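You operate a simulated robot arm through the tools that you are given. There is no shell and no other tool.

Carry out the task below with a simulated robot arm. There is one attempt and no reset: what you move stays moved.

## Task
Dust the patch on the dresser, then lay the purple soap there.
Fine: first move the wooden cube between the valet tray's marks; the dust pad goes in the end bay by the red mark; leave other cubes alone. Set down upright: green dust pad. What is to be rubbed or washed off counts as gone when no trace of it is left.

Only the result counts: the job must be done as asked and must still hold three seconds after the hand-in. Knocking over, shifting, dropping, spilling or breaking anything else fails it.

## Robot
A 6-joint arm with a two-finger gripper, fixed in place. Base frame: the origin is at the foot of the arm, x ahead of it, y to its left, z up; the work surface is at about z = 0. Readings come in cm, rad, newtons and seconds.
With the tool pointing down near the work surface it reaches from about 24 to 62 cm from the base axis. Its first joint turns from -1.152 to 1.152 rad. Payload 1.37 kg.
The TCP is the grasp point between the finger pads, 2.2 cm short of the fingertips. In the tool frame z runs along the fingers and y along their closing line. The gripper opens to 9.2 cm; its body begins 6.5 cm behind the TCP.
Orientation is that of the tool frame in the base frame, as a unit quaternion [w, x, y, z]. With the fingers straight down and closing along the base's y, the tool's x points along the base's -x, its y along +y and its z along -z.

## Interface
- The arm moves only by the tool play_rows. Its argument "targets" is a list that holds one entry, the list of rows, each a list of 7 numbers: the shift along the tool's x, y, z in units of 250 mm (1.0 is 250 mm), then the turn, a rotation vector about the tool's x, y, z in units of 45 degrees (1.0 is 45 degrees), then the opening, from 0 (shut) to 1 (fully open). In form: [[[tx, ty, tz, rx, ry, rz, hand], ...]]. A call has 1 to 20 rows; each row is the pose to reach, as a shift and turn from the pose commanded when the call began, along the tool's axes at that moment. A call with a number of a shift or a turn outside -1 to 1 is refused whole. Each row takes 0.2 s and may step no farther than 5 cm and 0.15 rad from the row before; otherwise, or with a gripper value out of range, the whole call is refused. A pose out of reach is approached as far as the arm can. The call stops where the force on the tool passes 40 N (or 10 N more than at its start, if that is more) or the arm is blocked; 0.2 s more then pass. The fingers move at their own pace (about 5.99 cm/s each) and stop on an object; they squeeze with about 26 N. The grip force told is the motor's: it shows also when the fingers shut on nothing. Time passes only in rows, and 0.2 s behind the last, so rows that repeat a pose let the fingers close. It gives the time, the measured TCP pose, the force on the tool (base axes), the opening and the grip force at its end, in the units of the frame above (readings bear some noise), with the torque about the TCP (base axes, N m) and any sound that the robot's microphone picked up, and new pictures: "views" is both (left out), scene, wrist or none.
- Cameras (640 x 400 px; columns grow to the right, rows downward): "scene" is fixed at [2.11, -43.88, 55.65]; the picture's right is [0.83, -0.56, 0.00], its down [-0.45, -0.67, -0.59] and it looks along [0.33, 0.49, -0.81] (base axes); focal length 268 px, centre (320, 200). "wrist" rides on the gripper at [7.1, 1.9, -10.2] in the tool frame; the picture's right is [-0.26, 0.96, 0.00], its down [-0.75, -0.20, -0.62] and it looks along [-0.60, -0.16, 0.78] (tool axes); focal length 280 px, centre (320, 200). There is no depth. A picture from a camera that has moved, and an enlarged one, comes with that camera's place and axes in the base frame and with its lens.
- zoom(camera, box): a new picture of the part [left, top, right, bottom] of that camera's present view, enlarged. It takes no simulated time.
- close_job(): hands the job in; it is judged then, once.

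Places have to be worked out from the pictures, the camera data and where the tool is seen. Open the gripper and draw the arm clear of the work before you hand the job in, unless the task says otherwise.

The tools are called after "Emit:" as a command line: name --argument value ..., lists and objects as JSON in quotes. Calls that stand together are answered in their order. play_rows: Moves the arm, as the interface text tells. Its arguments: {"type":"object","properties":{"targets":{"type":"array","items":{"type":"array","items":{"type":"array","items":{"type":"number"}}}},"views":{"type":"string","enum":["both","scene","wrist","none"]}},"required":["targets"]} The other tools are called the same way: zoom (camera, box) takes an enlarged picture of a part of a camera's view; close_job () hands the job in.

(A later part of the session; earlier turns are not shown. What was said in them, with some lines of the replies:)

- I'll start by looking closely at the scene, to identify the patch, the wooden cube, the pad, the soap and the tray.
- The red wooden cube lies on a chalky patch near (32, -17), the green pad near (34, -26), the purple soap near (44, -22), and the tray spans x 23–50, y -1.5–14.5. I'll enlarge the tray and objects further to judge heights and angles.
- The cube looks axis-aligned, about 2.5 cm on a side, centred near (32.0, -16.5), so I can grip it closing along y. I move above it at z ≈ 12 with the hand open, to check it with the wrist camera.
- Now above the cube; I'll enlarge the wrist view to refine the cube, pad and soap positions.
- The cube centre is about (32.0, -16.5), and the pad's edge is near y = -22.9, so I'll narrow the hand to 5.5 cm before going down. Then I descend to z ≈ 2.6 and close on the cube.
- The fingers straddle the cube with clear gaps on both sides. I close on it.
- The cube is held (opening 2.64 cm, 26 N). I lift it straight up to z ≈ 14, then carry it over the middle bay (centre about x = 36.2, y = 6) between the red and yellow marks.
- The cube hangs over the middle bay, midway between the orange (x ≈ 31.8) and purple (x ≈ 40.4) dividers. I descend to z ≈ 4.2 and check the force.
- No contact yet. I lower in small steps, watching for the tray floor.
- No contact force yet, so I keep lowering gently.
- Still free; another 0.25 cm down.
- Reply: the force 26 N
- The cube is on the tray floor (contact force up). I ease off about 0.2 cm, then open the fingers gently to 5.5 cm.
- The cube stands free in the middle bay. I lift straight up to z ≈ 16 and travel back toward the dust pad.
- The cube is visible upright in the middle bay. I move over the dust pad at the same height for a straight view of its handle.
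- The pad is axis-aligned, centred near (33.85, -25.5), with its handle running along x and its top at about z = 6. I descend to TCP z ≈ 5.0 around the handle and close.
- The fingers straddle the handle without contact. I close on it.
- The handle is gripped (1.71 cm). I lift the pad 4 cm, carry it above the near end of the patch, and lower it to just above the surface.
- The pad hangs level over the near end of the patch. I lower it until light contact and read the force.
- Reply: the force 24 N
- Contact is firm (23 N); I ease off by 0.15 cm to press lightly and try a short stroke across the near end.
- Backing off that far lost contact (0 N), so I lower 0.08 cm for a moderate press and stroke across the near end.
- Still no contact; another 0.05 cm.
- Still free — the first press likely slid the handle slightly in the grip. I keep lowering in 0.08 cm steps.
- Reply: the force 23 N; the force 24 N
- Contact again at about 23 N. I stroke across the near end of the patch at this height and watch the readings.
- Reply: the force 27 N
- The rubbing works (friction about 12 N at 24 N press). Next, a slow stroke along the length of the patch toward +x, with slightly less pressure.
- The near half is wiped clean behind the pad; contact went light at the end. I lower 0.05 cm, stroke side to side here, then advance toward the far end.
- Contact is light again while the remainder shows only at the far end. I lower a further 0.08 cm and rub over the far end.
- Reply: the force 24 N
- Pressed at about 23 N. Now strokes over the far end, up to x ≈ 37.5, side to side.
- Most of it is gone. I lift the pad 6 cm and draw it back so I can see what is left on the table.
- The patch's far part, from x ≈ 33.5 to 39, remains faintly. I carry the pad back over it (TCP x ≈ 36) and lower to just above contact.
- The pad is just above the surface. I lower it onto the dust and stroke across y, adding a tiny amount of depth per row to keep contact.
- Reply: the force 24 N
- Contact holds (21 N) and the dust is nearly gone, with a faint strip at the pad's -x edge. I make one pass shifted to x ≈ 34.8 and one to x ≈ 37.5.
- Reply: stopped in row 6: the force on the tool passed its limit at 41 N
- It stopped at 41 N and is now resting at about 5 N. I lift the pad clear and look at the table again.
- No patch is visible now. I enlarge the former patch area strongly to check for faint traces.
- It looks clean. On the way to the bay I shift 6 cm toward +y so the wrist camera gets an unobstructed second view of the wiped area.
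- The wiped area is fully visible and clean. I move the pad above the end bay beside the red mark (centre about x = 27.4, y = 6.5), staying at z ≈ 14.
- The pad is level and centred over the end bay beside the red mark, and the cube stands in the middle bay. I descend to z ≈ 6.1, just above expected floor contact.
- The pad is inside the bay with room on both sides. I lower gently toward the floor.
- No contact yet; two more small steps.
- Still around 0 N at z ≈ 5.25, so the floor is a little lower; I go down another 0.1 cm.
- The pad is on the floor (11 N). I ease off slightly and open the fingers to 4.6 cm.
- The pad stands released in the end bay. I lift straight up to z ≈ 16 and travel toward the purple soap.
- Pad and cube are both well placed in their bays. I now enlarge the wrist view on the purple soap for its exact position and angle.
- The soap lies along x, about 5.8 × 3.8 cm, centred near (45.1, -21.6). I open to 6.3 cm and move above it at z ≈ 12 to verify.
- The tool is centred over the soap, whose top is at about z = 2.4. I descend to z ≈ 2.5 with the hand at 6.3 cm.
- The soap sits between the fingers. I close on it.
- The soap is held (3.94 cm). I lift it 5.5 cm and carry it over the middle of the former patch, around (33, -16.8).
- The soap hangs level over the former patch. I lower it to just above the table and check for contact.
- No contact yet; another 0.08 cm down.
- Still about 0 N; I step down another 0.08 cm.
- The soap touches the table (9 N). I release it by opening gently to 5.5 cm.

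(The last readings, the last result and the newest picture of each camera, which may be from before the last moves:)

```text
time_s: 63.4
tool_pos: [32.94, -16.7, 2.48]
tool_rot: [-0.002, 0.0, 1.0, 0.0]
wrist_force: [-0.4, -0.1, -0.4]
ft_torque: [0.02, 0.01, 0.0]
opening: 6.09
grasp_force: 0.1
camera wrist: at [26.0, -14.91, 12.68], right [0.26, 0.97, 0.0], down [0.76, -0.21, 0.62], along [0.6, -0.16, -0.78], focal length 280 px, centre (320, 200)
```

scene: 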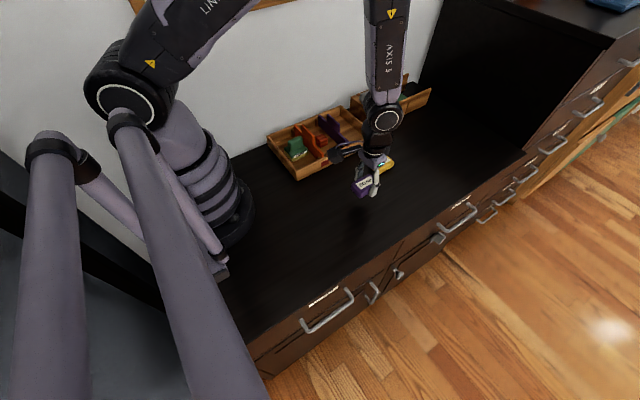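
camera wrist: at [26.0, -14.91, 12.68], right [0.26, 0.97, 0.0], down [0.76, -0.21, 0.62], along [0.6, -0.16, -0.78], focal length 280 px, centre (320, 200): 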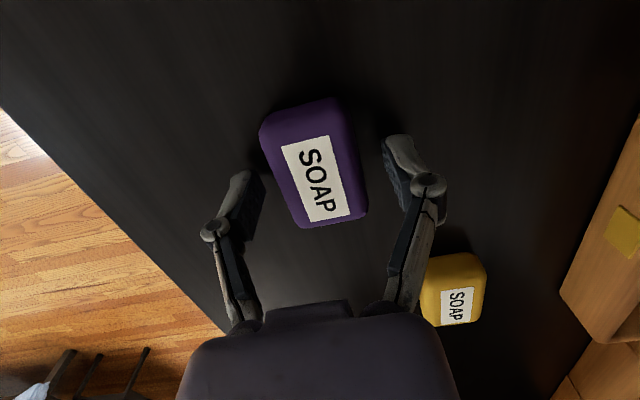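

The soap is released and lies flat. I lift straight up and draw the arm clear toward the start position.

Emit:
play_rows --targets '[[[0, 0, -0.08, 0, 0, 0, 0.66], [0, 0, -0.2, 0, 0, 0, 0.66], [0, 0, -0.34, 0, 0, 0, 0.66], [0, 0, -0.48, 0, 0, 0, 0.66], [0.03, -0.04, -0.62, 0, 0, 0, 0.7], [0.09, -0.1, -0.76, 0, 0, 0, 0.8], [0.15, -0.18, -0.9, 0, 0, 0, 0.9], [0.2, -0.26, -1.0, 0, 0, 0, 1], [0.2, -0.26, -1.0, 0, 0, 0, 1]]]' --views "both"

Emit:
zoom --camera "scene" --box '[250, 90, 430, 230]'

Emit:
zoom --camera "wrist" --box '[280, 0, 480, 150]'

```text
time_s: 65.4
tool_pos: [28.11, -23.61, 27.47]
tool_rot: [-0.002, 0.0, 1.0, 0.001]
wrist_force: [-0.3, -0.3, 0.8]
ft_torque: [0.0, -0.03, 0.01]
opening: 9.2
grasp_force: 0.1
camera wrist: at [21.15, -21.55, 37.74], right [0.26, 0.97, 0.0], down [0.76, -0.21, 0.62], along [0.6, -0.16, -0.78], focal length 280 px, centre (320, 200)
```

scene: 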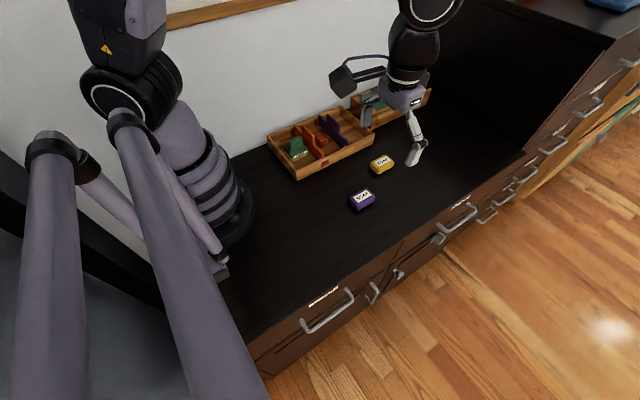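
wrist: 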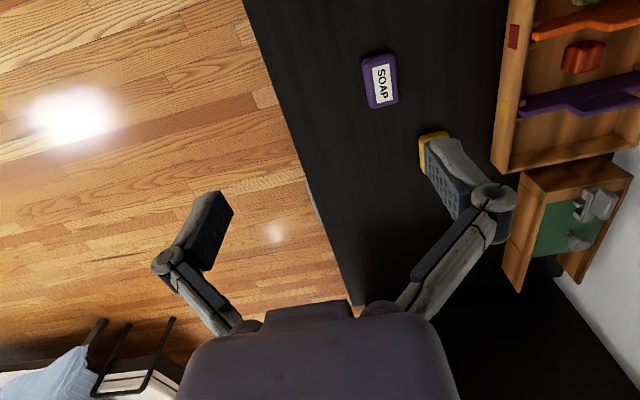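

```text
2.86 times, centred on (340, 160) of scene
camera zoom: at [2.11, -43.88, 55.65], right [0.83, -0.56, 0.0], down [-0.45, -0.67, -0.59], along [0.33, 0.49, -0.81], focal length 764 px, centre (263, 314)
```

zoom: 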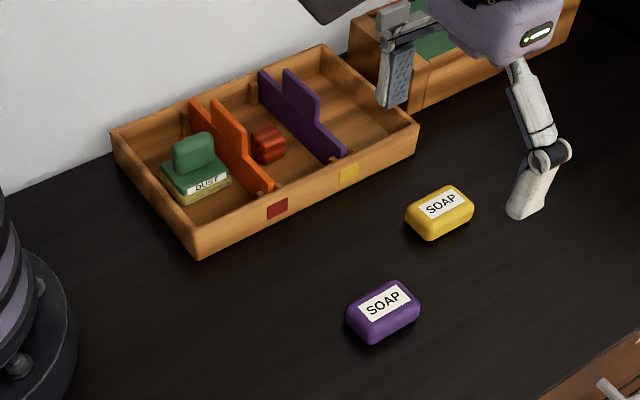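

```text
2.67 times, centred on (380, 75) of wrist
camera zoom: at [21.15, -21.55, 37.74], right [0.26, 0.97, 0.0], down [0.76, -0.21, 0.62], along [0.6, -0.16, -0.78], focal length 748 px, centre (160, 533)
```

zoom: 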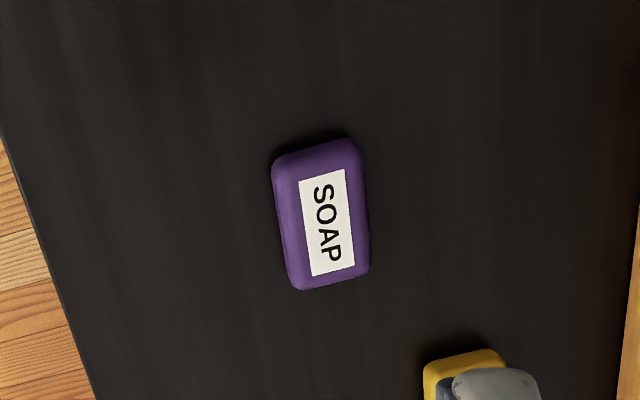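

The surface shows no trace of the patch, the purple soap lies on its place, the cube is in the bay between the marks, and the pad stands upright in the end bay by the red mark. The hand is open and clear, so I hand the job in.

Emit:
close_job

```text
The job is handed in.
```

The job is done and handed in; I don't have the judge's verdict yet. This is how things stood in the last pictures:

- **Wooden cube:** I moved it first. It stands in the tray's middle bay, between the red and yellow marks.
- **Patch:** It is dusted off. I saw no trace of it in the close-ups from the scene camera or in the wrist camera's view. One rubbing stroke stopped early when the force passed 40 N, but the pictures after it showed the area clean.
- **Green dust pad:** It stands upright in the end bay by the red mark.
- **Purple soap:** It lies flat on the middle of where the patch was.

The yellow soap and the tray's dividers looked unmoved. I opened the gripper and drew the arm clear before handing in.
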